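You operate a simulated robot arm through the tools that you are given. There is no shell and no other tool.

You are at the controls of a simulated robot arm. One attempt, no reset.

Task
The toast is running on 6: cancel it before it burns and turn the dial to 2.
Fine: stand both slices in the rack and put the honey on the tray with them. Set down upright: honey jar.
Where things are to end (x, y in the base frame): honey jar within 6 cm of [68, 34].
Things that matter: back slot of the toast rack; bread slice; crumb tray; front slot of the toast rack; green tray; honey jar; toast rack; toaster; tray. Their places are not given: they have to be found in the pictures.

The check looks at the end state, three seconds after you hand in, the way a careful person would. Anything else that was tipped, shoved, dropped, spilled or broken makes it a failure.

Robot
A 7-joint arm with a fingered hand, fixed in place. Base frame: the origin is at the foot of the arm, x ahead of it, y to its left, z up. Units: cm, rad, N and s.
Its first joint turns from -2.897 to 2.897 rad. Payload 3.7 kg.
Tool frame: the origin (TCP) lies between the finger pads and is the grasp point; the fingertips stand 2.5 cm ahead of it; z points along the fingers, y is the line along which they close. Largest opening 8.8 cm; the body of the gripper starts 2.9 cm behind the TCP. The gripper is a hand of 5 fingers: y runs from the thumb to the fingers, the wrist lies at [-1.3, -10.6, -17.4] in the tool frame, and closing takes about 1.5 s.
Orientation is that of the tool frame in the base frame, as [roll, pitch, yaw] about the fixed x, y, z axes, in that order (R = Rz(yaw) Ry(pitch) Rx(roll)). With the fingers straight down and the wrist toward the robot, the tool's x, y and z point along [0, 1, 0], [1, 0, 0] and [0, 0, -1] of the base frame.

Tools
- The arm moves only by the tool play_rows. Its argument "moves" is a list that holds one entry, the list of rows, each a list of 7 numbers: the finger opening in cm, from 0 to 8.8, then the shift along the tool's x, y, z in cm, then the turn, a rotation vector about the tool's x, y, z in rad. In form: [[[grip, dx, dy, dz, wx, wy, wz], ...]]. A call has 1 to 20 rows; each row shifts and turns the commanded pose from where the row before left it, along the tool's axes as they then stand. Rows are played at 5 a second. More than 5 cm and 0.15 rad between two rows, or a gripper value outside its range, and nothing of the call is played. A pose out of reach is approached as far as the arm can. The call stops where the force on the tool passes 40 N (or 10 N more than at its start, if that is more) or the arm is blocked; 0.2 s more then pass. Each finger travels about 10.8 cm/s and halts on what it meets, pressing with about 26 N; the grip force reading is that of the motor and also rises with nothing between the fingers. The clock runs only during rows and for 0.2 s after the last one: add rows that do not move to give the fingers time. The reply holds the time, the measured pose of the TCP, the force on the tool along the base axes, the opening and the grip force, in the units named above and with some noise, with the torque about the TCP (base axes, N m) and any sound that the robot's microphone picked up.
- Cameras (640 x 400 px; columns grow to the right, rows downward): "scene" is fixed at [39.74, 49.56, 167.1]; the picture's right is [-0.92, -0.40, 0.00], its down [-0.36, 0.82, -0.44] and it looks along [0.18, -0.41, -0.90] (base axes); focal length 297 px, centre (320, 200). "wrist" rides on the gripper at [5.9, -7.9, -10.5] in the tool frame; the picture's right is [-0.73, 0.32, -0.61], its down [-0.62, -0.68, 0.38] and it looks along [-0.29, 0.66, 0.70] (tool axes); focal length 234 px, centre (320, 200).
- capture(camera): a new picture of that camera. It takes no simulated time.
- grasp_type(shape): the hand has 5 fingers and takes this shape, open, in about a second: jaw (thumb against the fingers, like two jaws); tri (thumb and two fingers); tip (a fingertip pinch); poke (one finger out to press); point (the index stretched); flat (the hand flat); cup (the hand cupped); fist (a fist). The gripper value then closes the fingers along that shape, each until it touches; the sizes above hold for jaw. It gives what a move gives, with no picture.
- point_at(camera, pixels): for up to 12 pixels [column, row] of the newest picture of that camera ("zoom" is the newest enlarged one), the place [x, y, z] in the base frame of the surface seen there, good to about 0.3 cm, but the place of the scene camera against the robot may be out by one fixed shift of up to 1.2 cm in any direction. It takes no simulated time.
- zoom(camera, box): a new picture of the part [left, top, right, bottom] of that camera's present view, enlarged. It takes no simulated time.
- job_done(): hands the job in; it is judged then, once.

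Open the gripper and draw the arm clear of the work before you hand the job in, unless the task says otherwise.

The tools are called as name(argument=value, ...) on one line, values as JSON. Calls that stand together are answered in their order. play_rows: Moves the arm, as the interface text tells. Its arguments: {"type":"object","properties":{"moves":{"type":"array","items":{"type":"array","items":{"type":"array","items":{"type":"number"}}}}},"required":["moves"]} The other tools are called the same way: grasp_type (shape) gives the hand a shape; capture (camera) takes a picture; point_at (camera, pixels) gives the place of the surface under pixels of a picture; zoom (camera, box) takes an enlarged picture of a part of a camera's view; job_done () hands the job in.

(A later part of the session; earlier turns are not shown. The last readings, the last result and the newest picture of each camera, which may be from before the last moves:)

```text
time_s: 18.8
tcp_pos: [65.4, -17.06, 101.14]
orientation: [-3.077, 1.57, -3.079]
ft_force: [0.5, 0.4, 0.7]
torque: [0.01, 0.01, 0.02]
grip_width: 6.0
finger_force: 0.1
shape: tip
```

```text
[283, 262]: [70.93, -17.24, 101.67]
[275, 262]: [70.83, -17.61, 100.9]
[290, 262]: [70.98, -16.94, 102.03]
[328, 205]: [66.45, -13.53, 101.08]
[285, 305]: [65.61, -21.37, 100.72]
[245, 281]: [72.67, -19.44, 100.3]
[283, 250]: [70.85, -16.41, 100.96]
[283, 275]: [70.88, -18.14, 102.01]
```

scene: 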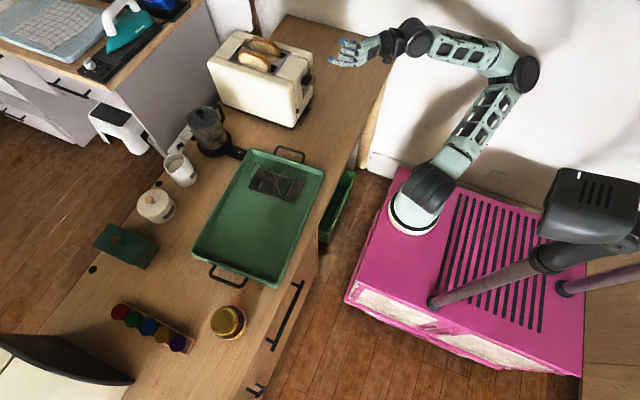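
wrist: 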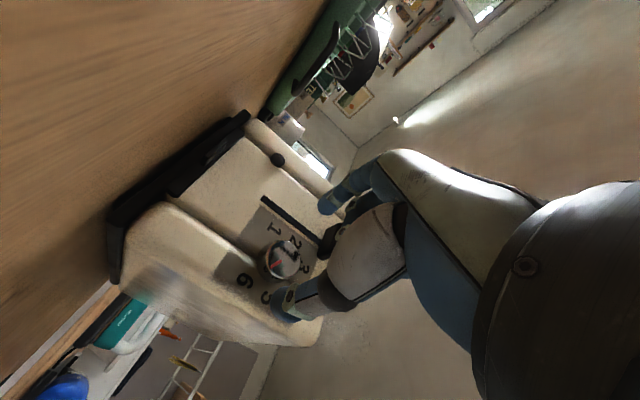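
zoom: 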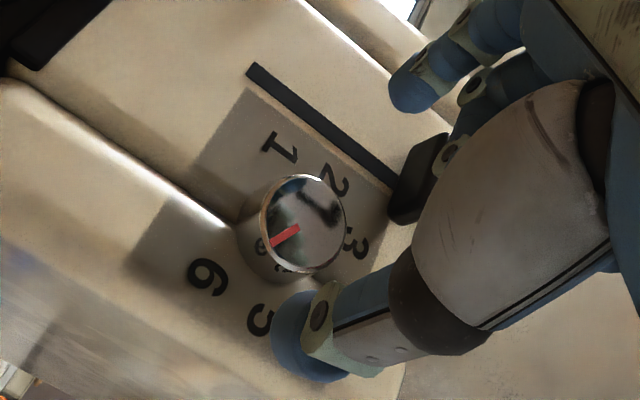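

The finger pair is centred on y≈-17.1; its height should come up about 0.6 cm to match the dial. Before gripping I test in free space how far the hand can turn counter-clockwise (wrist going up and over).

play_rows(moves=[[[6, -0.6, 0.06, 0, 0, 0, 0], [6, 0, 0, 0, 0, 0, -0.15], [6, 0, 0, 0, 0, 0, -0.15], [6, 0, 0, 0, 0, 0, -0.15], [6, 0, 0, 0, 0, 0, -0.15], [6, 0, 0, 0, 0, 0, -0.15], [6, 0, 0, 0, 0, 0, -0.15], [6, 0, 0, 0, 0, 0, -0.15], [6, 0, 0, 0, 0, 0, -0.15]]])

capture(camera="scene")

```text
time_s: 20.8
tcp_pos: [65.39, -16.94, 101.92]
orientation: [-1.572, 0.369, -1.572]
ft_force: [-0.3, 0.7, -0.5]
torque: [0.0, 0.0, -0.02]
grip_width: 6.02
finger_force: 0.0
shape: tip
```

```text
taken
```

scene: 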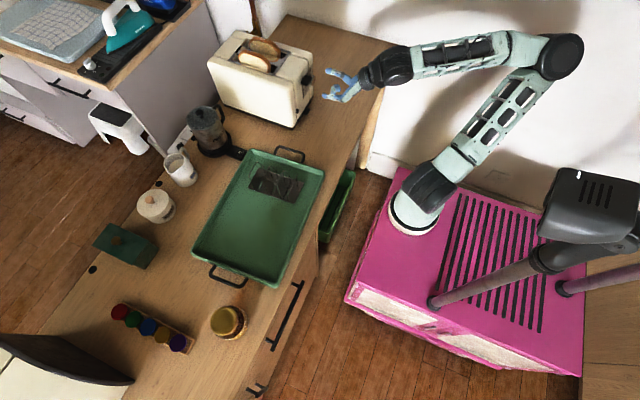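

It turned 69° easily. I test how much further it goes.

play_rows(moves=[[[6, 0, 0, 0, 0, 0, -0.15], [6, 0, 0, 0, 0, 0, -0.15], [6, 0, 0, 0, 0, 0, -0.15], [6, 0, 0, 0, 0, 0, -0.15]]])

capture(camera="scene")

```text
time_s: 21.8
tcp_pos: [65.27, -16.88, 101.97]
orientation: [-1.572, -0.231, -1.569]
ft_force: [-0.1, 0.0, -0.4]
torque: [0.03, 0.0, -0.01]
grip_width: 5.99
finger_force: 0.1
shape: tip
```

```text
taken
```

scene: 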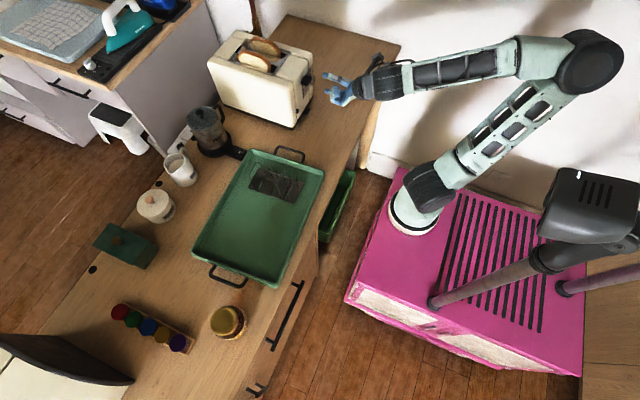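

Range is at least 103°, so two strokes of about 96° will do the 192° from 6 to 2. I turn back to the start angle.

play_rows(moves=[[[6, 0, 0, 0, 0, 0, 0.15], [6, 0, 0, 0, 0, 0, 0.15], [6, 0, 0, 0, 0, 0, 0.15], [6, 0, 0, 0, 0, 0, 0.15], [6, 0, 0, 0, 0, 0, 0.15], [6, 0, 0, 0, 0, 0, 0.15], [6, 0, 0, 0, 0, 0, 0.15], [6, 0, 0, 0, 0, 0, 0.15], [6, 0, 0, 0, 0, 0, 0.15], [6, 0, 0, 0, 0, 0, 0.15], [6, 0, 0, 0, 0, 0, 0.15], [6, 0, 0, 0, 0, 0, 0.15], [6, 0, 0, 1, 0, 0, 0], [6, 0, 0, 1, 0, 0, 0]]])

capture(camera="wrist")

zoom(camera="wrist", box=[230, 170, 370, 330])

zoom(camera="scene", box=[290, 50, 350, 110])

```text
time_s: 24.8
tcp_pos: [67.35, -17.06, 102.03]
orientation: [1.477, 1.568, 1.479]
ft_force: [-0.3, 0.4, -0.1]
torque: [0.03, -0.01, 0.01]
grip_width: 6.02
finger_force: 0.0
shape: tip
```

```text
taken
```

wrist: 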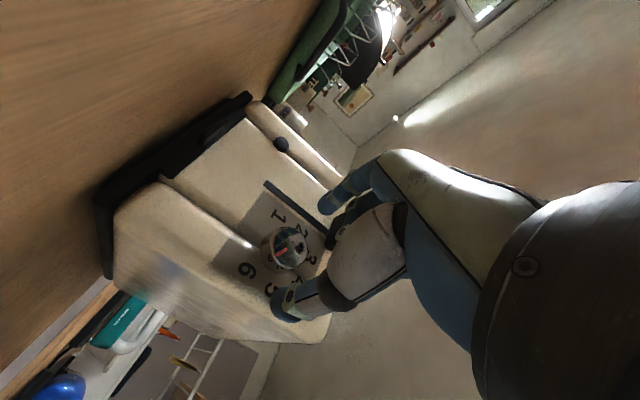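

```text
2.50 times, centred on (300, 250) of wrist
```

zoom: 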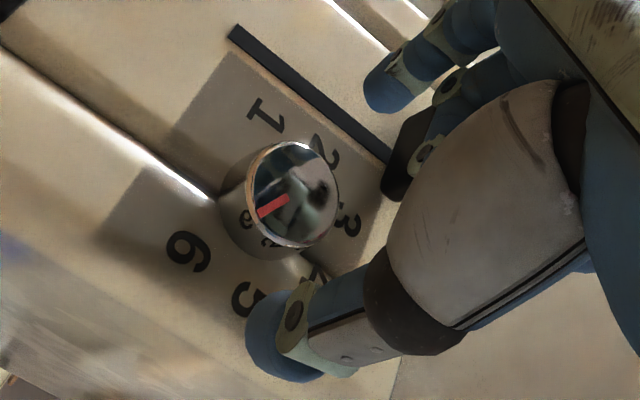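

```text
6.67 times, centred on (320, 80) of scene
```

zoom: 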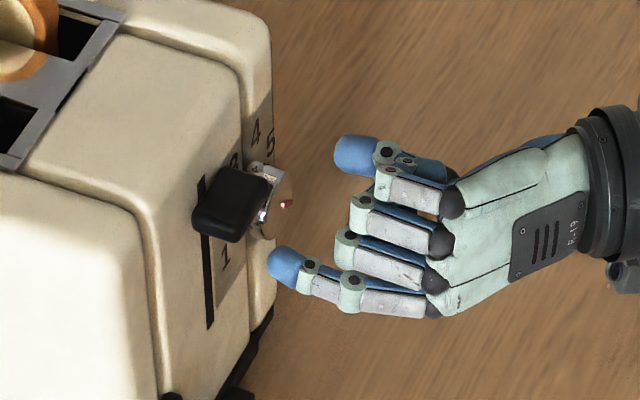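

The dial sits between index and thumb with the index passing below the lever. I advance 1.9 cm and then close on the dial.

play_rows(moves=[[[6, 0, 0, 0.7, 0, 0, 0], [6, 0, 0, 0.7, 0, 0, 0], [6, 0, 0, 0.5, 0, 0, 0], [5, 0, 0, 0, 0, 0, 0], [4, 0, 0, 0, 0, 0, 0], [3, 0, 0, 0, 0, 0, 0], [2, 0, 0, 0, 0, 0, 0], [2, 0, 0, 0, 0, 0, 0], [2, 0, 0, 0, 0, 0, 0]]])

zoom(camera="wrist", box=[230, 170, 370, 330])

zoom(camera="scene", box=[290, 50, 350, 110])

```text
time_s: 26.8
tcp_pos: [69.23, -16.92, 102.04]
orientation: [0.422, 1.57, 0.422]
ft_force: [1.6, 0.8, 2.9]
torque: [0.02, -0.03, 0.03]
grip_width: 2.26
finger_force: 25.9
shape: tip
```

```text
2.50 times, centred on (300, 250) of wrist
```

zoom: 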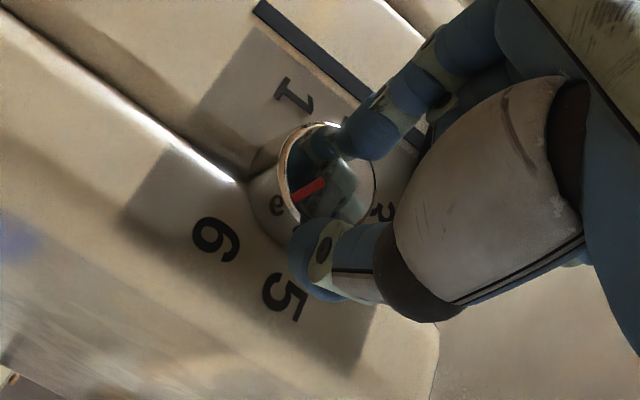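

```text
6.67 times, centred on (320, 80) of scene
```

zoom: 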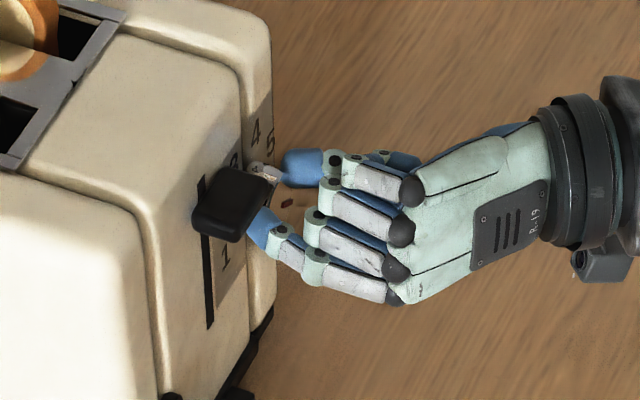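

The grip closed at 2.26 cm, less than the 3.1 cm diameter, and the tool feels an upward push: the fingers hold above the dial's axis. I open, go down 0.8 cm and close again.

play_rows(moves=[[[4, 0, 0, 0, 0, 0, 0], [5, 0, 0, 0, 0, 0, 0], [5, 0.4, -0.06, 0, 0, 0, 0], [5, 0.4, 0, 0, 0, 0, 0], [4, 0, 0, 0, 0, 0, 0], [3, 0, 0, 0, 0, 0, 0], [2, 0, 0, 0, 0, 0, 0], [2, 0, 0, 0, 0, 0, 0], [2, 0, 0, 0, 0, 0, 0]]])

zoom(camera="wrist", box=[230, 170, 370, 330])

```text
time_s: 28.8
tcp_pos: [69.26, -17.02, 101.19]
orientation: [1.631, 1.569, 1.633]
ft_force: [-0.1, 1.3, 0.3]
torque: [-0.04, 0.08, 0.02]
grip_width: 2.41
finger_force: 26.1
shape: tip
```

```text
2.50 times, centred on (300, 250) of wrist
```

zoom: 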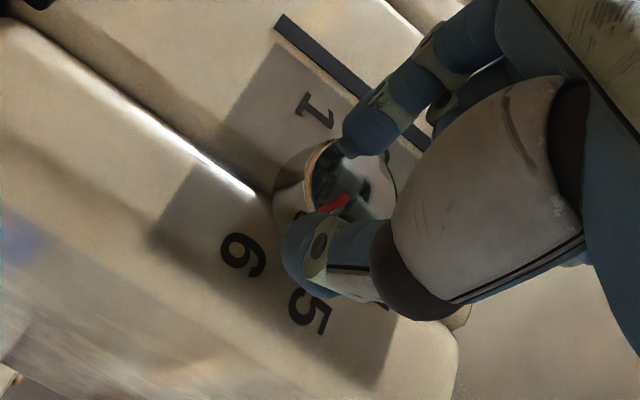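

Now centred (2.41 cm, side forces near zero). I turn counter-clockwise by half a stroke and check that the dial follows.

play_rows(moves=[[[2, 0, 0, 0, 0, 0, -0.12], [2, 0, 0, 0, 0, 0, -0.12], [2, 0, 0, 0, 0, 0, -0.12], [2, 0, 0, 0, 0, 0, -0.12], [2, 0, 0, 0, 0, 0, -0.12], [2, 0, 0, 0, 0, 0, -0.12], [2, 0, 0, 0, 0, 0, -0.12]]])

capture(camera="wrist")

zoom(camera="wrist", box=[230, 170, 370, 330])

zoom(camera="scene", box=[290, 50, 350, 110])

```text
time_s: 30.4
tcp_pos: [69.29, -17.03, 101.21]
orientation: [-1.571, 0.729, -1.57]
ft_force: [-0.4, -4.8, 3.6]
torque: [0.04, -0.09, -0.09]
grip_width: 2.34
finger_force: 25.6
shape: tip
```

```text
taken
```

wrist: 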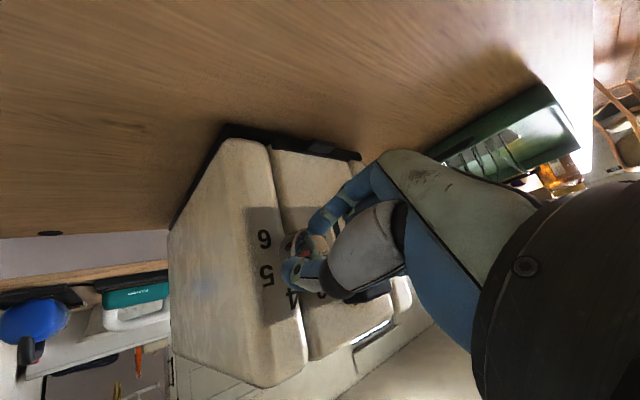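

```text
2.50 times, centred on (300, 250) of wrist
```

zoom: 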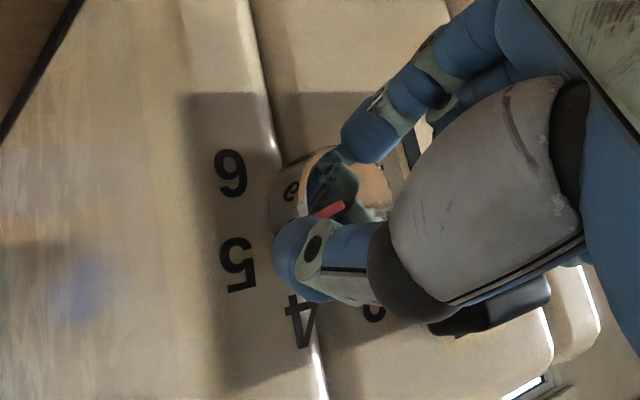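

```text
6.67 times, centred on (320, 80) of scene
```

zoom: 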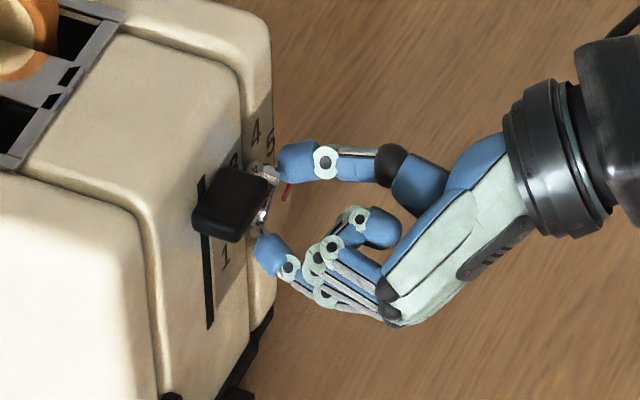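

The red mark keeps its place relative to the fingers, so the dial turns with the hand. I finish the first stroke (to 96° total).

play_rows(moves=[[[2, 0, 0, 0, 0, 0, -0.12], [2, 0, 0, 0, 0, 0, -0.12], [2, 0, 0, 0, 0, 0, -0.12], [2, 0, 0, 0, 0, 0, -0.12], [2, 0, 0, 0, 0, 0, -0.12], [2, 0, 0, 0, 0, 0, -0.12], [2, 0, 0, 0, 0, 0, -0.12], [2, 0, 0, 0, 0, 0, 0]]])

zoom(camera="wrist", box=[230, 170, 370, 330])

zoom(camera="scene", box=[290, 50, 350, 110])

```text
time_s: 32.2
tcp_pos: [69.21, -16.91, 101.0]
orientation: [-1.571, -0.111, -1.571]
ft_force: [3.2, -1.2, 10.7]
torque: [-0.05, -0.25, 0.01]
grip_width: 2.26
finger_force: 26.5
shape: tip
```

```text
2.50 times, centred on (300, 250) of wrist
```

zoom: 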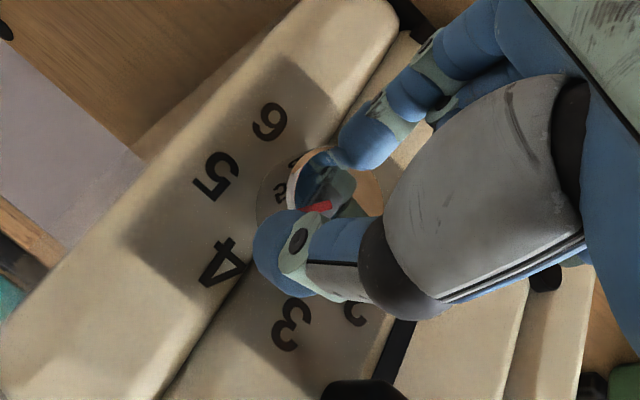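

```text
6.67 times, centred on (320, 80) of scene
```

zoom: 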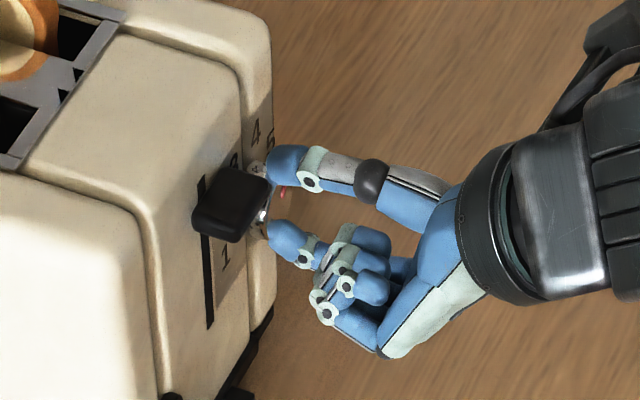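

The first stroke is done and the mark looks to be about at 4. I open, back off, turn the hand back to the start angle, and look at the dial.

play_rows(moves=[[[4, 0, 0, 0, 0, 0, 0], [5.5, 0, 0, 0, 0, 0, 0], [6, 0, 0, 0, 0, 0, 0], [6, 0, 0, -1, 0, 0, 0], [6, 0, 0, -1.3, 0, 0, 0], [6, 0, 0, 0, 0, 0, 0.14], [6, 0, 0, 0, 0, 0, 0.14], [6, 0, 0, 0, 0, 0, 0.14], [6, 0, 0, 0, 0, 0, 0.14], [6, 0, 0, 0, 0, 0, 0.14], [6, 0, 0, 0, 0, 0, 0.14], [6, 0, 0, 0, 0, 0, 0.14], [6, 0, 0, 0, 0, 0, 0.14], [6, 0, 0, 0, 0, 0, 0.14], [6, 0, 0, 0, 0, 0, 0.14], [6, 0, 0, 0, 0, 0, 0.14], [6, 0, 0, 0, 0, 0, 0.14]]])

zoom(camera="wrist", box=[230, 170, 370, 330])

zoom(camera="scene", box=[290, 50, 350, 110])

```text
time_s: 35.8
tcp_pos: [66.88, -16.91, 101.3]
orientation: [2.937, 1.57, 2.939]
ft_force: [-0.7, -0.2, 0.1]
torque: [-0.03, -0.03, 0.04]
grip_width: 6.0
finger_force: 0.1
shape: tip
```

```text
2.50 times, centred on (300, 250) of wrist
```

zoom: 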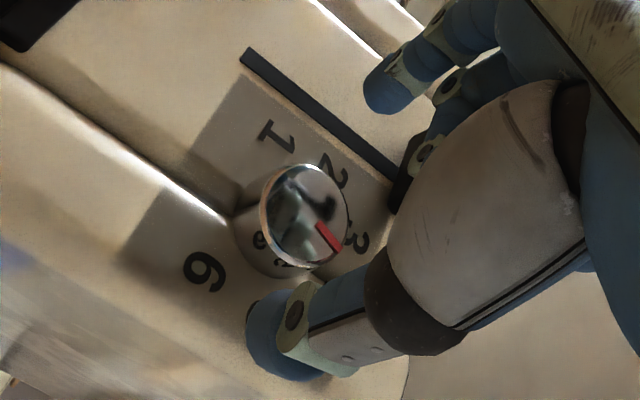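

```text
6.67 times, centred on (320, 80) of scene
```

zoom: 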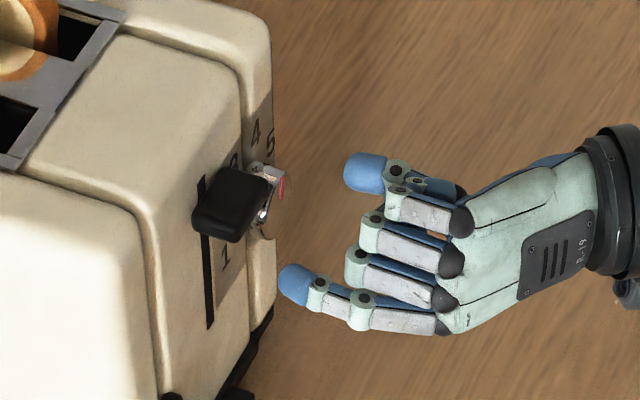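

From the picture geometry the mark is now about 12° right of up (near 4), so about 84° more is needed to reach 2 (72° left of up). I re-approach and grip again.

play_rows(moves=[[[6, 0, 0, 0.8, 0, 0, 0], [6, 0, 0, 0.8, 0, 0, 0], [6, 0, 0, 0.75, 0, 0, 0], [5, 0, 0, 0, 0, 0, 0], [4, 0, 0, 0, 0, 0, 0], [3, 0, 0, 0, 0, 0, 0], [2, 0, 0, 0, 0, 0, 0], [2, 0, 0, 0, 0, 0, 0], [2, 0, 0, 0, 0, 0, 0]]])

zoom(camera="wrist", box=[260, 200, 350, 300])

```text
time_s: 37.8
tcp_pos: [69.28, -16.86, 101.08]
orientation: [-1.975, 1.57, -1.973]
ft_force: [0.3, 0.1, 0.7]
torque: [-0.03, 0.01, 0.03]
grip_width: 2.34
finger_force: 26.0
shape: tip
```

```text
4.00 times, centred on (305, 250) of wrist
```

zoom: 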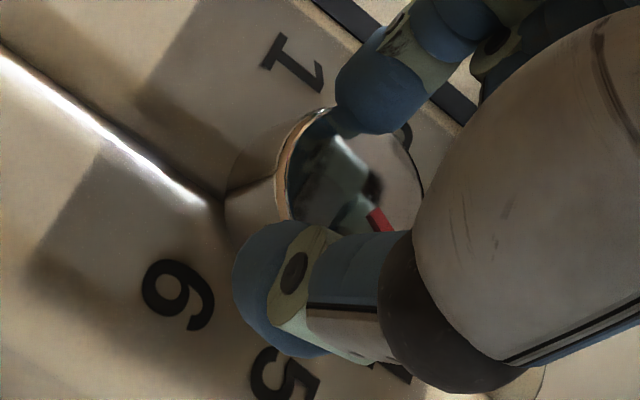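

The mark is at about 10° right of up in the grip. I turn counter-clockwise by 75° first, then check.

play_rows(moves=[[[2, 0, 0, 0, 0, 0, -0.12], [2, 0, 0, 0, 0, 0, -0.12], [2, 0, 0, 0, 0, 0, -0.12], [2, 0, 0, 0, 0, 0, -0.12], [2, 0, 0, 0, 0, 0, -0.12], [2, 0, 0, 0, 0, 0, -0.12], [2, 0, 0, 0, 0, 0, -0.12], [2, 0, 0, 0, 0, 0, -0.12], [2, 0, 0, 0, 0, 0, -0.12], [2, 0, 0, 0, 0, 0, -0.12], [2, 0, 0, 0, 0, 0, -0.11], [2, 0, 0, 0, 0, 0, 0]]])

zoom(camera="wrist", box=[260, 200, 350, 300])

zoom(camera="scene", box=[300, 60, 330, 90])

```text
time_s: 40.4
tcp_pos: [69.28, -16.98, 101.19]
orientation: [-1.571, 0.26, -1.568]
ft_force: [-3.7, -0.5, 10.1]
torque: [0.01, -0.23, -0.05]
grip_width: 2.33
finger_force: 27.0
shape: tip
```

```text
4.00 times, centred on (305, 250) of wrist
```

zoom: 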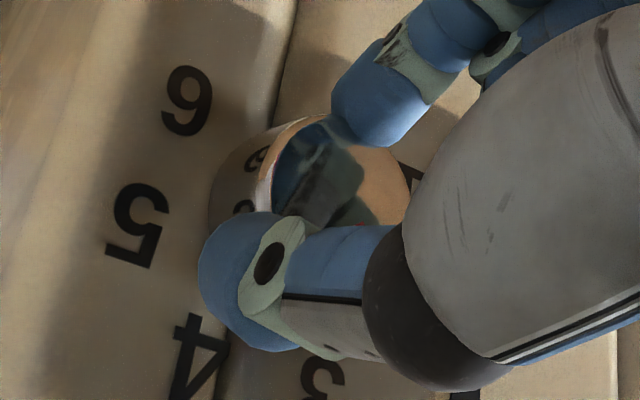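

```text
13.33 times, centred on (315, 75) of scene
```

zoom: 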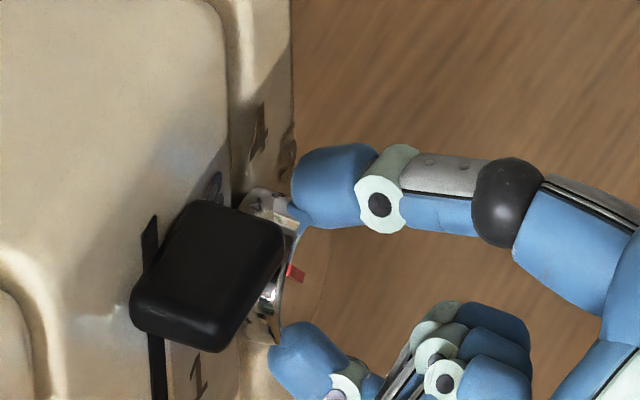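

The mark is hidden behind the thumb now. I open and back off to read the dial.

play_rows(moves=[[[4, 0, 0, 0, 0, 0, 0], [5.5, 0, 0, 0, 0, 0, 0], [6, 0, 0, 0, 0, 0, 0], [6, 0, 0, -1, 0, 0, 0], [6, 0, 0, -1.3, 0, 0, 0], [6, 0, 0, -2, 0, 0, 0]]])

capture(camera="wrist")

zoom(camera="wrist", box=[230, 180, 340, 300])

zoom(camera="scene", box=[300, 60, 330, 90])

```text
time_s: 41.8
tcp_pos: [65.23, -17.11, 101.25]
orientation: [-1.572, 0.26, -1.572]
ft_force: [0.3, 0.2, -0.3]
torque: [0.04, -0.02, 0.0]
grip_width: 5.98
finger_force: 0.0
shape: tip
```

```text
taken
```

wrist: 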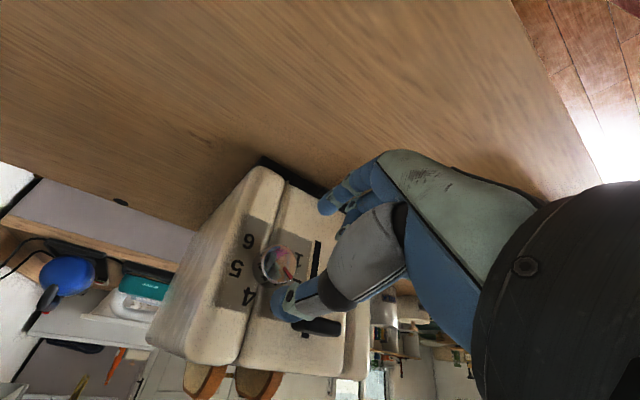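

```text
3.33 times, centred on (285, 240) of wrist
```

zoom: 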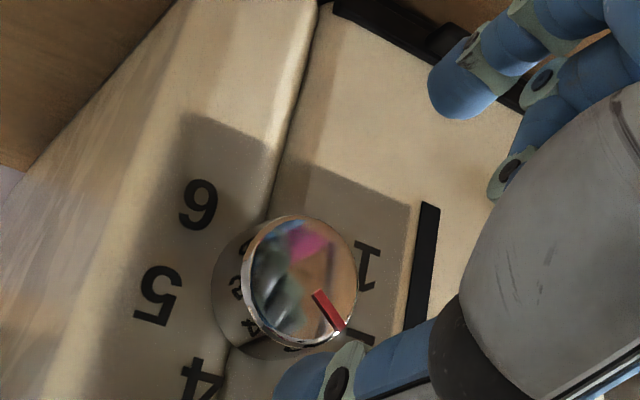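

```text
13.33 times, centred on (315, 75) of scene
```

zoom: 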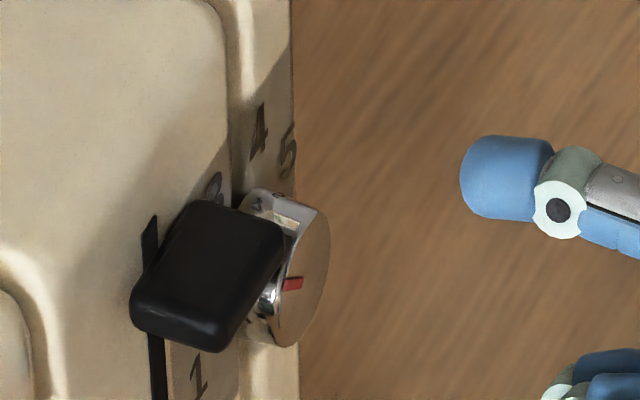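

By projection the mark is about 58° left of up; 2 is at 72°. I grip again at this hand angle and turn another 14°.

play_rows(moves=[[[6, 0, 0, 1.4, 0, 0, 0], [6, 0, 0, 1.4, 0, 0, 0], [6, 0, 0, 1.25, 0, 0, 0], [5, 0, 0, 0, 0, 0, 0], [4, 0, 0, 0, 0, 0, 0], [3, 0, 0, 0, 0, 0, 0], [2, 0, 0, 0, 0, 0, 0], [2, 0, 0, 0, 0, 0, 0], [2, 0, 0, 0, 0, 0, -0.1], [2, 0, 0, 0, 0, 0, -0.15], [2, 0, 0, 0, 0, 0, 0], [4, 0, 0, 0, 0, 0, 0], [5.5, 0, 0, 0, 0, 0, 0], [6, 0, 0, 0, 0, 0, 0], [6, 0, 0, -1.2, 0, 0, 0], [6, 0, 0, -1.4, 0, 0, 0], [6, 0, 0, -1.5, 0, 0, 0]]])

capture(camera="wrist")

zoom(camera="wrist", box=[230, 180, 340, 300])

zoom(camera="scene", box=[300, 60, 330, 90])

```text
time_s: 45.4
tcp_pos: [64.95, -17.06, 101.08]
orientation: [-1.572, 0.01, -1.572]
ft_force: [-0.7, 0.0, -0.6]
torque: [-0.04, -0.03, -0.02]
grip_width: 5.98
finger_force: 0.0
shape: tip
```

```text
taken
```

wrist: 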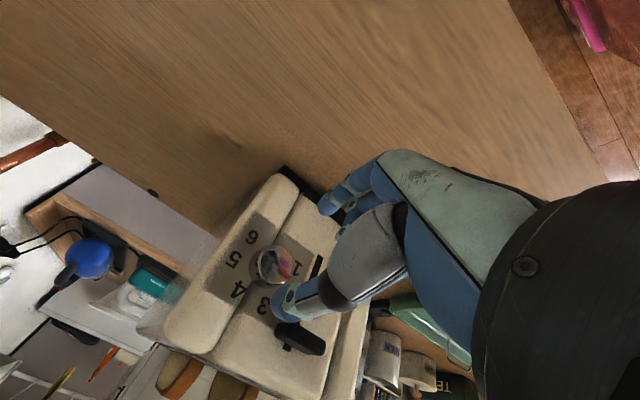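

```text
3.33 times, centred on (285, 240) of wrist
```

zoom: 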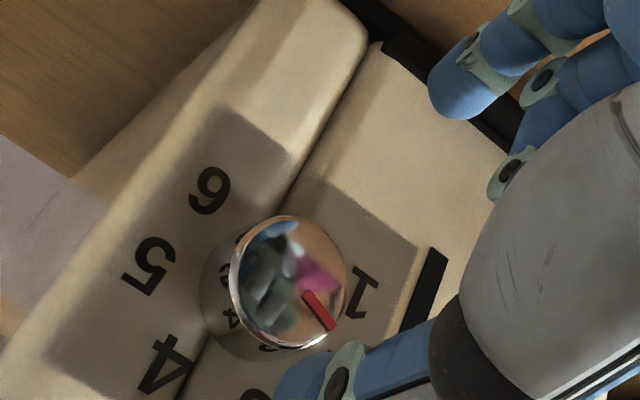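

```text
13.33 times, centred on (315, 75) of scene
```

zoom: 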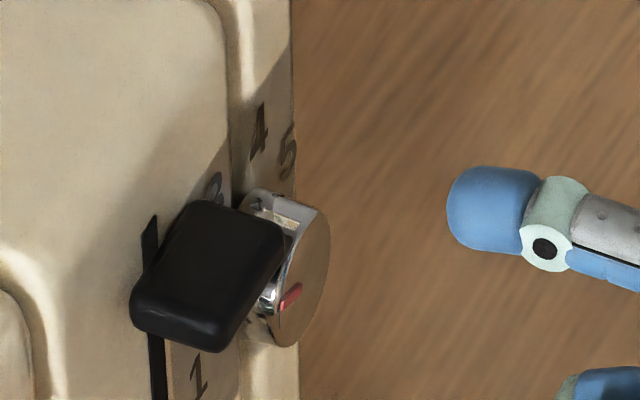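

Both views now put the mark at about 72–75° left of up: the dial is on 2. I raise the hand, and turn it back via the horizontal pose to the tool-down pose with the fingers closing along y for the bread.

play_rows(moves=[[[6, 0, -3.5, -0.5, 0, 0, 0], [6, 0, -4, 0, 0, 0, 0], [6, 0, -4, 0, 0, 0, 0], [6, 0, -4, 0, 0, 0, 0], [6, 0, 0, 0, 0, 0, 0.142], [6, 0, 0, 0, 0, 0, 0.142], [6, 0, 0, 0, 0, 0, 0.142], [6, 0, 0, 0, 0, 0, 0.142], [6, 0, 0, 0, 0, 0, 0.142], [6, 0, 0, 0, 0, 0, 0.142], [6, 0, 0, 0, 0, 0, 0.142], [6, 0, 0, 0, 0, 0, 0.142], [6, 0, 0, 0, 0, 0, 0.142], [6, 0, 0, 0, 0, 0, 0.142], [6, 0, 0, 0, 0, 0, 0.14]]])

capture(camera="scene")

```text
time_s: 48.6
tcp_pos: [64.54, -17.0, 116.73]
orientation: [1.356, 1.569, 1.358]
ft_force: [-0.3, 0.0, -1.3]
torque: [0.0, -0.01, -0.05]
grip_width: 5.95
finger_force: 0.0
shape: tip
```

```text
taken
```

scene: 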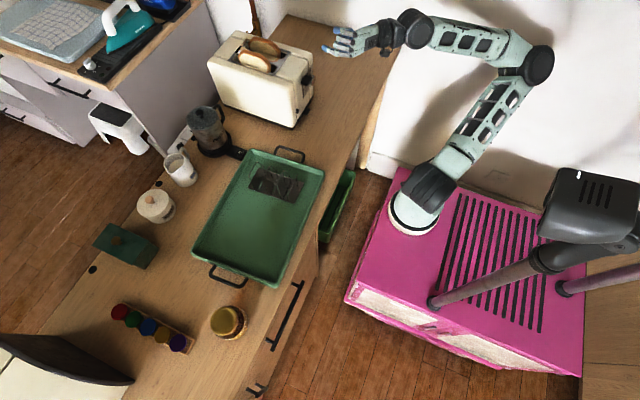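

I now tilt the tool to point straight down, keeping the closing direction along y, then take the jaw shape.

play_rows(moves=[[[6, -3, 0, 0, 0, 0.1428, 0], [6, -3, 0, 0, 0, 0.1428, 0], [6, 0, 0, 0, 0, 0.1428, 0], [6, 0, 0, 0, 0, 0.1428, 0], [6, 0, 0, 0, 0, 0.1428, 0], [6, 0, 0, 0, 0, 0.1428, 0], [6, 0, 0, 0, 0, 0.1428, 0], [6, 0, 0, 0, 0, 0.1428, 0], [6, 0, 0, 0, 0, 0.1428, 0], [6, 0, 0, 0, 0, 0.1428, 0], [6, 0, 0, 0, 0, 0.1428, 0]]])

grasp_type(shape="jaw")

capture(camera="scene")

capture(camera="wrist")

zoom(camera="scene", box=[220, 20, 320, 100])

```text
time_s: 51.0
tcp_pos: [64.79, -17.15, 122.6]
orientation: [-3.138, -0.003, -3.141]
ft_force: [-0.4, -0.9, 0.2]
torque: [-0.02, -0.03, 0.03]
grip_width: 5.97
finger_force: 0.1
shape: tip
```

```text
time_s: 51.9
tcp_pos: [64.99, -17.16, 122.71]
orientation: [3.14, 0.0, -3.139]
ft_force: [0.2, 0.4, -0.1]
torque: [0.01, 0.0, -0.05]
grip_width: 8.81
finger_force: 0.0
shape: jaw
```

```text
taken
```

scene: 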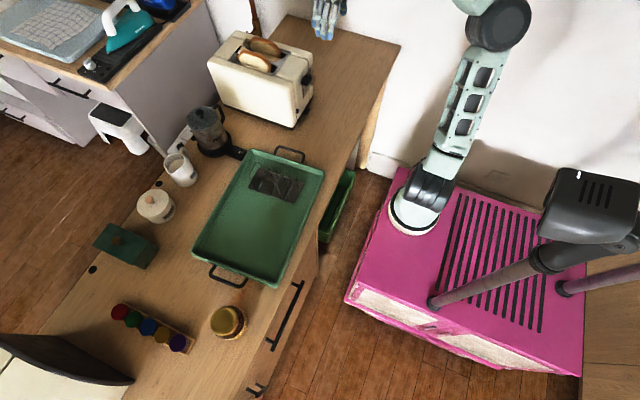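

```text
taken
```

wrist: 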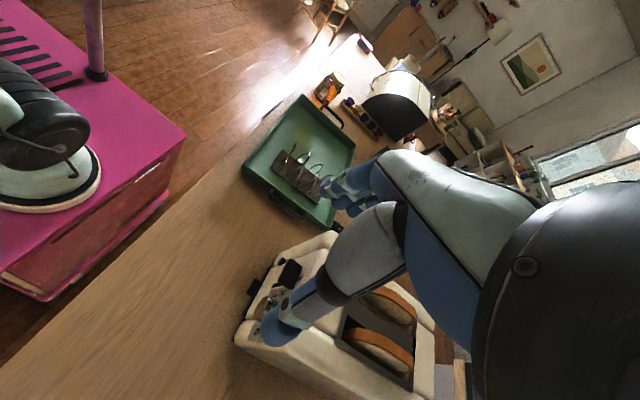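

```text
5.00 times, centred on (270, 60) of scene
```

zoom: 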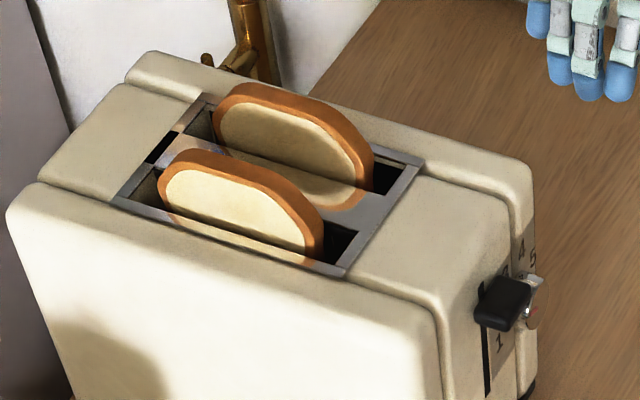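

Both slices stand up out of the slots. I measure their faces, top edges and ends in the zoomed view.

point_at(camera="zoom", pixels=[[230, 160], [225, 170], [230, 200], [175, 195], [290, 235], [165, 175], [315, 235], [295, 100], [285, 115], [285, 140], [225, 105], [365, 160]])

point_at(camera="zoom", pixels=[[145, 190], [340, 250], [205, 120], [400, 180], [180, 140], [200, 155], [370, 205], [260, 245], [320, 270], [230, 235], [340, 200], [110, 200]])

```text
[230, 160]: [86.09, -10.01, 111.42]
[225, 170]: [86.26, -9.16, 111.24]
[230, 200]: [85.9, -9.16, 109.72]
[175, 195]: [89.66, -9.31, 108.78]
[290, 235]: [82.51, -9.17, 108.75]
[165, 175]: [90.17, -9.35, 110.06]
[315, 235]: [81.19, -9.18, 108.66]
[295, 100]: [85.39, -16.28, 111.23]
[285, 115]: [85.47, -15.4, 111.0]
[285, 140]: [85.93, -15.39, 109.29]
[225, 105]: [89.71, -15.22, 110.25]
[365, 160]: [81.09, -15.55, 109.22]
```

```text
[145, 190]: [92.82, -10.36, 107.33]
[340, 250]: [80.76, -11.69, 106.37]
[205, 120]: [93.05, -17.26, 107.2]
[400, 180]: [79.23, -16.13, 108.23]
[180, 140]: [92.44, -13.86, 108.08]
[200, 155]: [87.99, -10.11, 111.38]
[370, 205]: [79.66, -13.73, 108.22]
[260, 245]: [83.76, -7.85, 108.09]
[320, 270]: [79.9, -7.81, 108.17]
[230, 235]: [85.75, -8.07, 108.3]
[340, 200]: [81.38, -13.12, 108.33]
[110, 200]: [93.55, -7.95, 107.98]
```

Front slice: face y≈-9.15, centre about (85.7,-9.95), top z≈111.4; back slice: face y≈-15.4, centre about (85.4,-16.2), top z≈111.2; the toaster's top is z≈108.2. I look at the jaw-shaped hand to see where its fingers lie.

zoom(camera="scene", box=[290, 0, 370, 50])

point_at(camera="zoom", pixels=[[200, 230], [270, 270], [335, 310], [400, 320], [255, 200], [300, 290], [360, 290], [410, 290], [200, 300], [230, 240]])

zoom(camera="wrist", box=[240, 130, 460, 370])

```text
8.00 times, centred on (330, 25) of scene
```

zoom: 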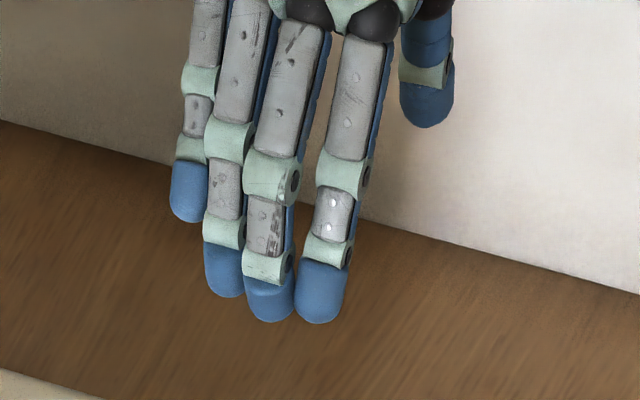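

```text
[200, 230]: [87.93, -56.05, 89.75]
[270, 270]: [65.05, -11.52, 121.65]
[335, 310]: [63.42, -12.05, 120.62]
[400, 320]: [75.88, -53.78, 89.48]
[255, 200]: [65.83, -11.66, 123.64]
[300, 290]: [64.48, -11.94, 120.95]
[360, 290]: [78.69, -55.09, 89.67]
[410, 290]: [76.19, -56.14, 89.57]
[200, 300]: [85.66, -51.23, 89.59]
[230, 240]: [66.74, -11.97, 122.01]
```

```text
1.67 times, centred on (350, 250) of wrist
```

zoom: 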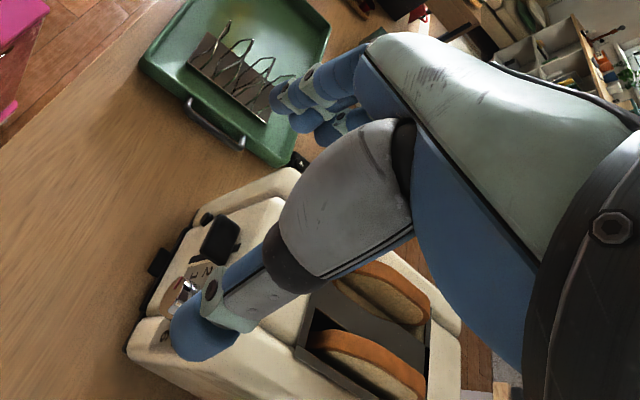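

Fingers lie on the +y side (x_tool +2.4 to -4.2), thumb on the -y side. I go above the front slice at (85.7,-9.95) with a 5 cm opening.

play_rows(moves=[[[5, -4.14, 1.44, 0, 0, 0, 0], [5, -4.14, 1.44, 0, 0, 0, 0], [5, -4.14, 1.44, 0, 0, 0, 0], [5, -4.14, 1.44, 0, 0, 0, 0], [5, -4.14, 1.44, 0.5, 0, 0, 0], [5, 0, 0, 4, 0, 0, 0]]])

capture(camera="wrist")

zoom(camera="scene", box=[210, 0, 330, 90])

```text
time_s: 53.3
tcp_pos: [85.55, -9.7, 118.02]
orientation: [-3.141, 0.001, -3.14]
ft_force: [0.0, -0.1, 0.0]
torque: [-0.01, 0.02, 0.01]
grip_width: 5.02
finger_force: 0.0
shape: jaw
```

```text
taken
```

wrist: 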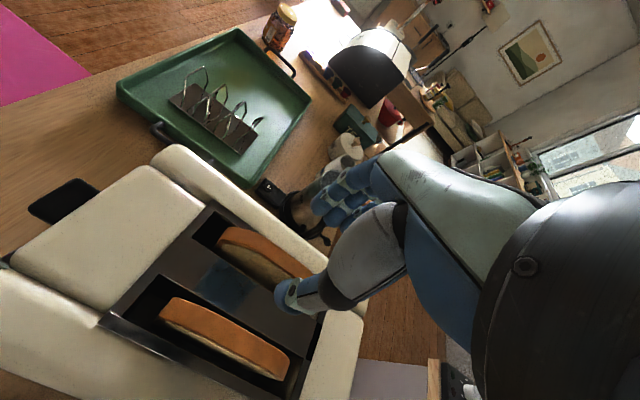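

```text
4.44 times, centred on (270, 45) of scene
```

zoom: 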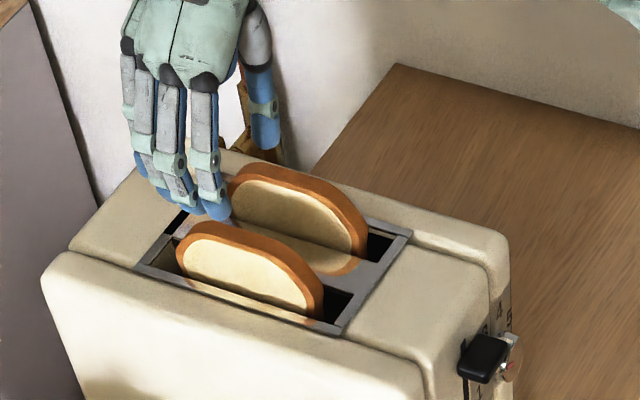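

I cross-check the front slice's position with the wrist camera: its top crust runs from (225,235) to (305,275).

point_at(camera="wrist", pixels=[[235, 233], [260, 248], [255, 258], [285, 265], [235, 250], [220, 240], [230, 325], [250, 340], [205, 310], [215, 345], [270, 345], [285, 295]])

zoom(camera="wrist", box=[180, 190, 350, 340])

```text
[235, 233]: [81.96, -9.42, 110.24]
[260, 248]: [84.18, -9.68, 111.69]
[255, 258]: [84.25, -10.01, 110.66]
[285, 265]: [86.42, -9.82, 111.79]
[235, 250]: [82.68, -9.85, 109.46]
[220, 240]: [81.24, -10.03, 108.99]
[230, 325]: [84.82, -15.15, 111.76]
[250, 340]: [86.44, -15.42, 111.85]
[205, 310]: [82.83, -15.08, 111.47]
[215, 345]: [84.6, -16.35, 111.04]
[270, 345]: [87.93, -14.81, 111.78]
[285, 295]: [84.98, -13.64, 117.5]
```

```text
2.67 times, centred on (265, 265) of wrist
```

zoom: 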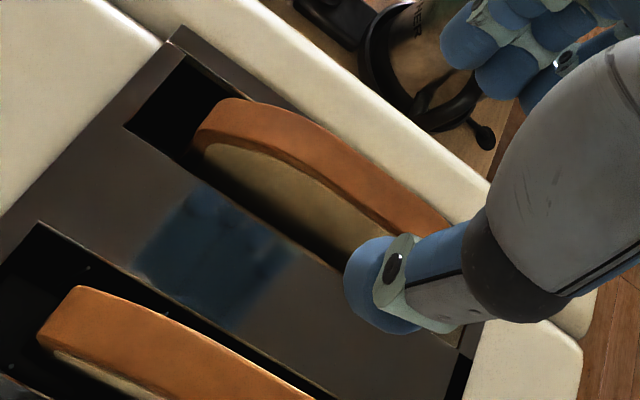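

The slices are about 1.1 cm thick; front slice centre y≈-9.6, matching the TCP. I descend to z≈111.3 (tips just above the toaster's top).

play_rows(moves=[[[5, 0, 0, 2.5, 0, 0, 0], [5, 0, 0, 2.5, 0, 0, 0], [5, 0, 0.05, 1.2, 0, 0, 0], [5, 0, 0, 0.5, 0, 0, 0]]])

zoom(camera="scene", box=[210, 0, 330, 90])

zoom(camera="wrist", box=[180, 150, 400, 340])

```text
time_s: 54.3
tcp_pos: [85.66, -9.84, 111.36]
orientation: [-3.141, 0.001, -3.141]
ft_force: [-0.6, 0.2, -0.1]
torque: [-0.02, 0.03, 0.01]
grip_width: 5.03
finger_force: 0.1
shape: jaw
```

```text
4.44 times, centred on (270, 45) of scene
```

zoom: 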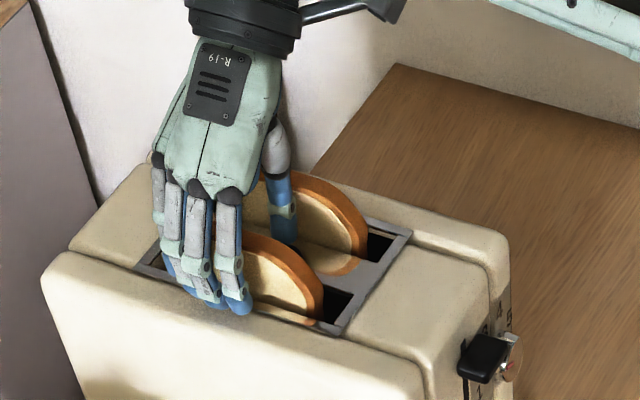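

```text
2.11 times, centred on (290, 245) of wrist
```

zoom: 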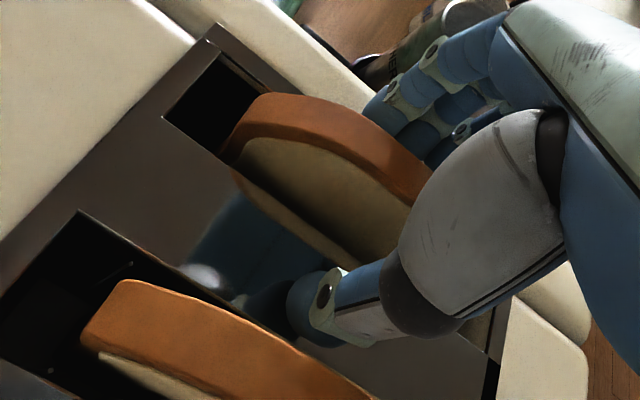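

The slice stands between fingers and thumb. I close on it.

play_rows(moves=[[[4, 0, 0, 0, 0, 0, 0], [3, 0, 0, 0, 0, 0, 0], [2, 0, 0, 0, 0, 0, 0], [1, 0, 0, 0, 0, 0, 0], [0.5, 0, 0, 0, 0, 0, 0], [0.5, 0, 0, 0, 0, 0, 0]]])

zoom(camera="wrist", box=[180, 150, 400, 340])

zoom(camera="scene", box=[210, 0, 330, 90])

```text
time_s: 55.7
tcp_pos: [85.73, -9.72, 111.45]
orientation: [3.141, 0.0, 3.141]
ft_force: [0.7, 1.1, -1.0]
torque: [0.04, -0.04, 0.11]
grip_width: 0.82
finger_force: 26.1
shape: jaw
```

```text
2.11 times, centred on (290, 245) of wrist
```

zoom: 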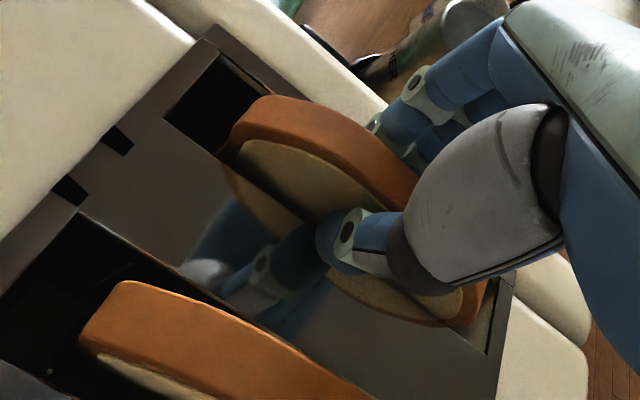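

```text
4.44 times, centred on (270, 45) of scene
```

zoom: 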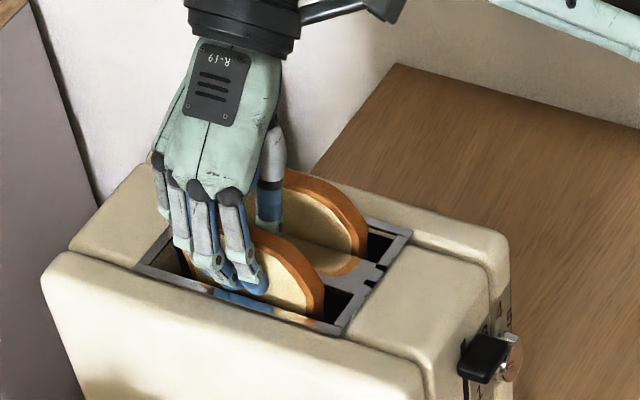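

Gripped (0.82 cm, 26 N). I lift straight up.

play_rows(moves=[[[0.5, 0, 0, -1.5, 0, 0, 0], [0.5, 0, 0, -2.5, 0, 0, 0], [0.5, 0, 0, -3, 0, 0, 0], [0.5, 0, 0, -3.5, 0, 0, 0], [0.5, 0, 0, -3.5, 0, 0, 0], [0.5, 0, 0, 0, 0, 0, 0]]])

capture(camera="wrist")

zoom(camera="scene", box=[210, 0, 330, 90])

```text
time_s: 57.1
tcp_pos: [85.71, -9.76, 125.35]
orientation: [-3.14, 0.001, -3.138]
ft_force: [0.3, 0.3, 0.4]
torque: [0.0, -0.01, -0.01]
grip_width: 0.83
finger_force: 26.3
shape: jaw
```

```text
taken
```

wrist: 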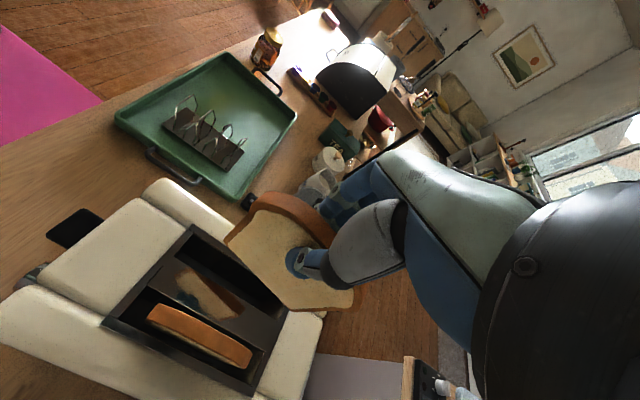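

```text
4.44 times, centred on (270, 45) of scene
```

zoom: 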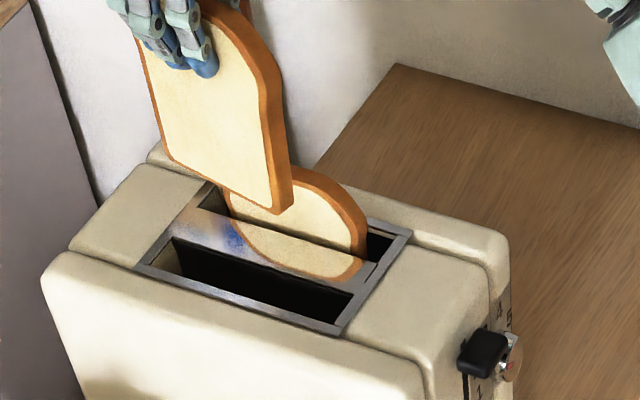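

The slice is held and out of the slot. I measure its corners relative to the hand.

point_at(camera="zoom", pixels=[[274, 205], [284, 210], [172, 158], [225, 183], [220, 120], [262, 100], [150, 90], [245, 30], [270, 65]])

point_at(camera="wrist", pixels=[[232, 240], [285, 305], [255, 270], [325, 305], [345, 300], [290, 205], [260, 200], [255, 215], [240, 250], [270, 285]])

```text
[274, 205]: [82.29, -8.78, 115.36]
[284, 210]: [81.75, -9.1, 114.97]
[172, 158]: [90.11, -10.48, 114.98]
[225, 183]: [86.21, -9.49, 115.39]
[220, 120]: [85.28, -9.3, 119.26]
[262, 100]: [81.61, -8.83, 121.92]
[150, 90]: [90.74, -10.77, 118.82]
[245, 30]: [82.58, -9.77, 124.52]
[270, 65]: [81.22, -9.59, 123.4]
```

```text
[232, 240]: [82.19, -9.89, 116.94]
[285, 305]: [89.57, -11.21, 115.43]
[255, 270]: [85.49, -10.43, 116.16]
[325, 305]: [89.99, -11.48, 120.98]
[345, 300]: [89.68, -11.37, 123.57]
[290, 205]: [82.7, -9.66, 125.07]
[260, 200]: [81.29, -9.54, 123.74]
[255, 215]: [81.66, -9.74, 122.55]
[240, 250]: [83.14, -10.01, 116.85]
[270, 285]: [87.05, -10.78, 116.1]
```

The slice hangs 10.35 cm below the TCP and is yawed about -0.19 rad in the grip. I carry it over the rack's back slot at (72.7,15.9), staying high, and rotate by -76° so the slice lines up with the hoops.

play_rows(moves=[[[0.5, 2.1, 4.3, 0, 0, 0, 0], [0.5, 2.1, 4.3, 0, 0, 0, 0], [0.5, 2.1, 4.3, 0, 0, 0, 0], [0.5, 2.1, 4.3, 0, 0, 0, 0], [0.5, 2.1, 4.3, 0, 0, 0, 0], [0.5, 2.2, 4.4, 0, 0, 0, 0], [0.5, 0, 0, 0, 0, 0, 0.1473], [0.5, 0, 0, 0, 0, 0, 0.1473], [0.5, 0, 0, 0, 0, 0, 0.1473], [0.5, 0, 0, 0, 0, 0, 0.1473], [0.5, 0, 0, 0, 0, 0, 0.1473], [0.5, 0, 0, 0, 0, 0, 0.1473], [0.5, 0, 0, 0, 0, 0, 0.1473], [0.5, 0, 0, 0, 0, 0, 0.1473], [0.5, 0, 0, 0, 0, 0, 0.1473]]])

capture(camera="scene")

capture(camera="wrist")

zoom(camera="scene", box=[220, 100, 350, 220])

```text
time_s: 60.3
tcp_pos: [72.93, 15.98, 125.34]
orientation: [-3.141, -0.001, 1.816]
ft_force: [1.0, -0.3, -0.4]
torque: [0.01, 0.02, 0.0]
grip_width: 0.82
finger_force: 26.4
shape: jaw
```

```text
taken
```

scene: 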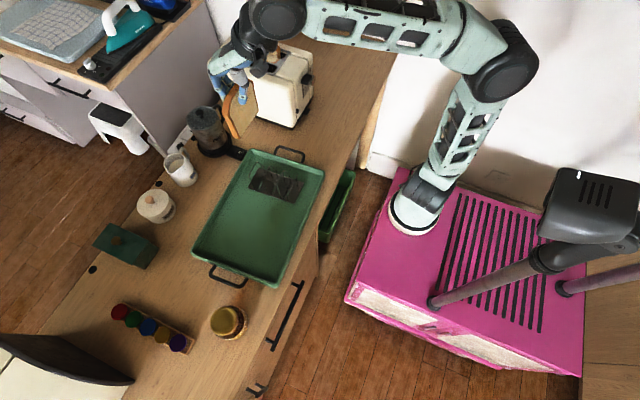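

```text
taken
```

wrist: 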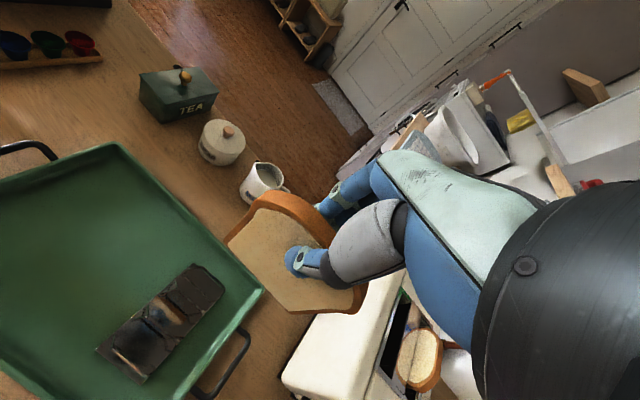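

```text
3.33 times, centred on (285, 160) of scene
```

zoom: 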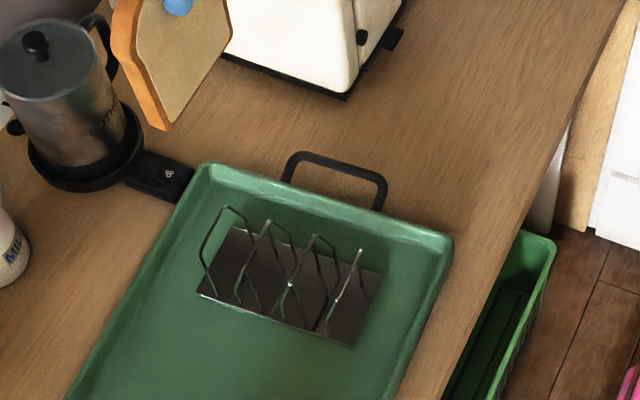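

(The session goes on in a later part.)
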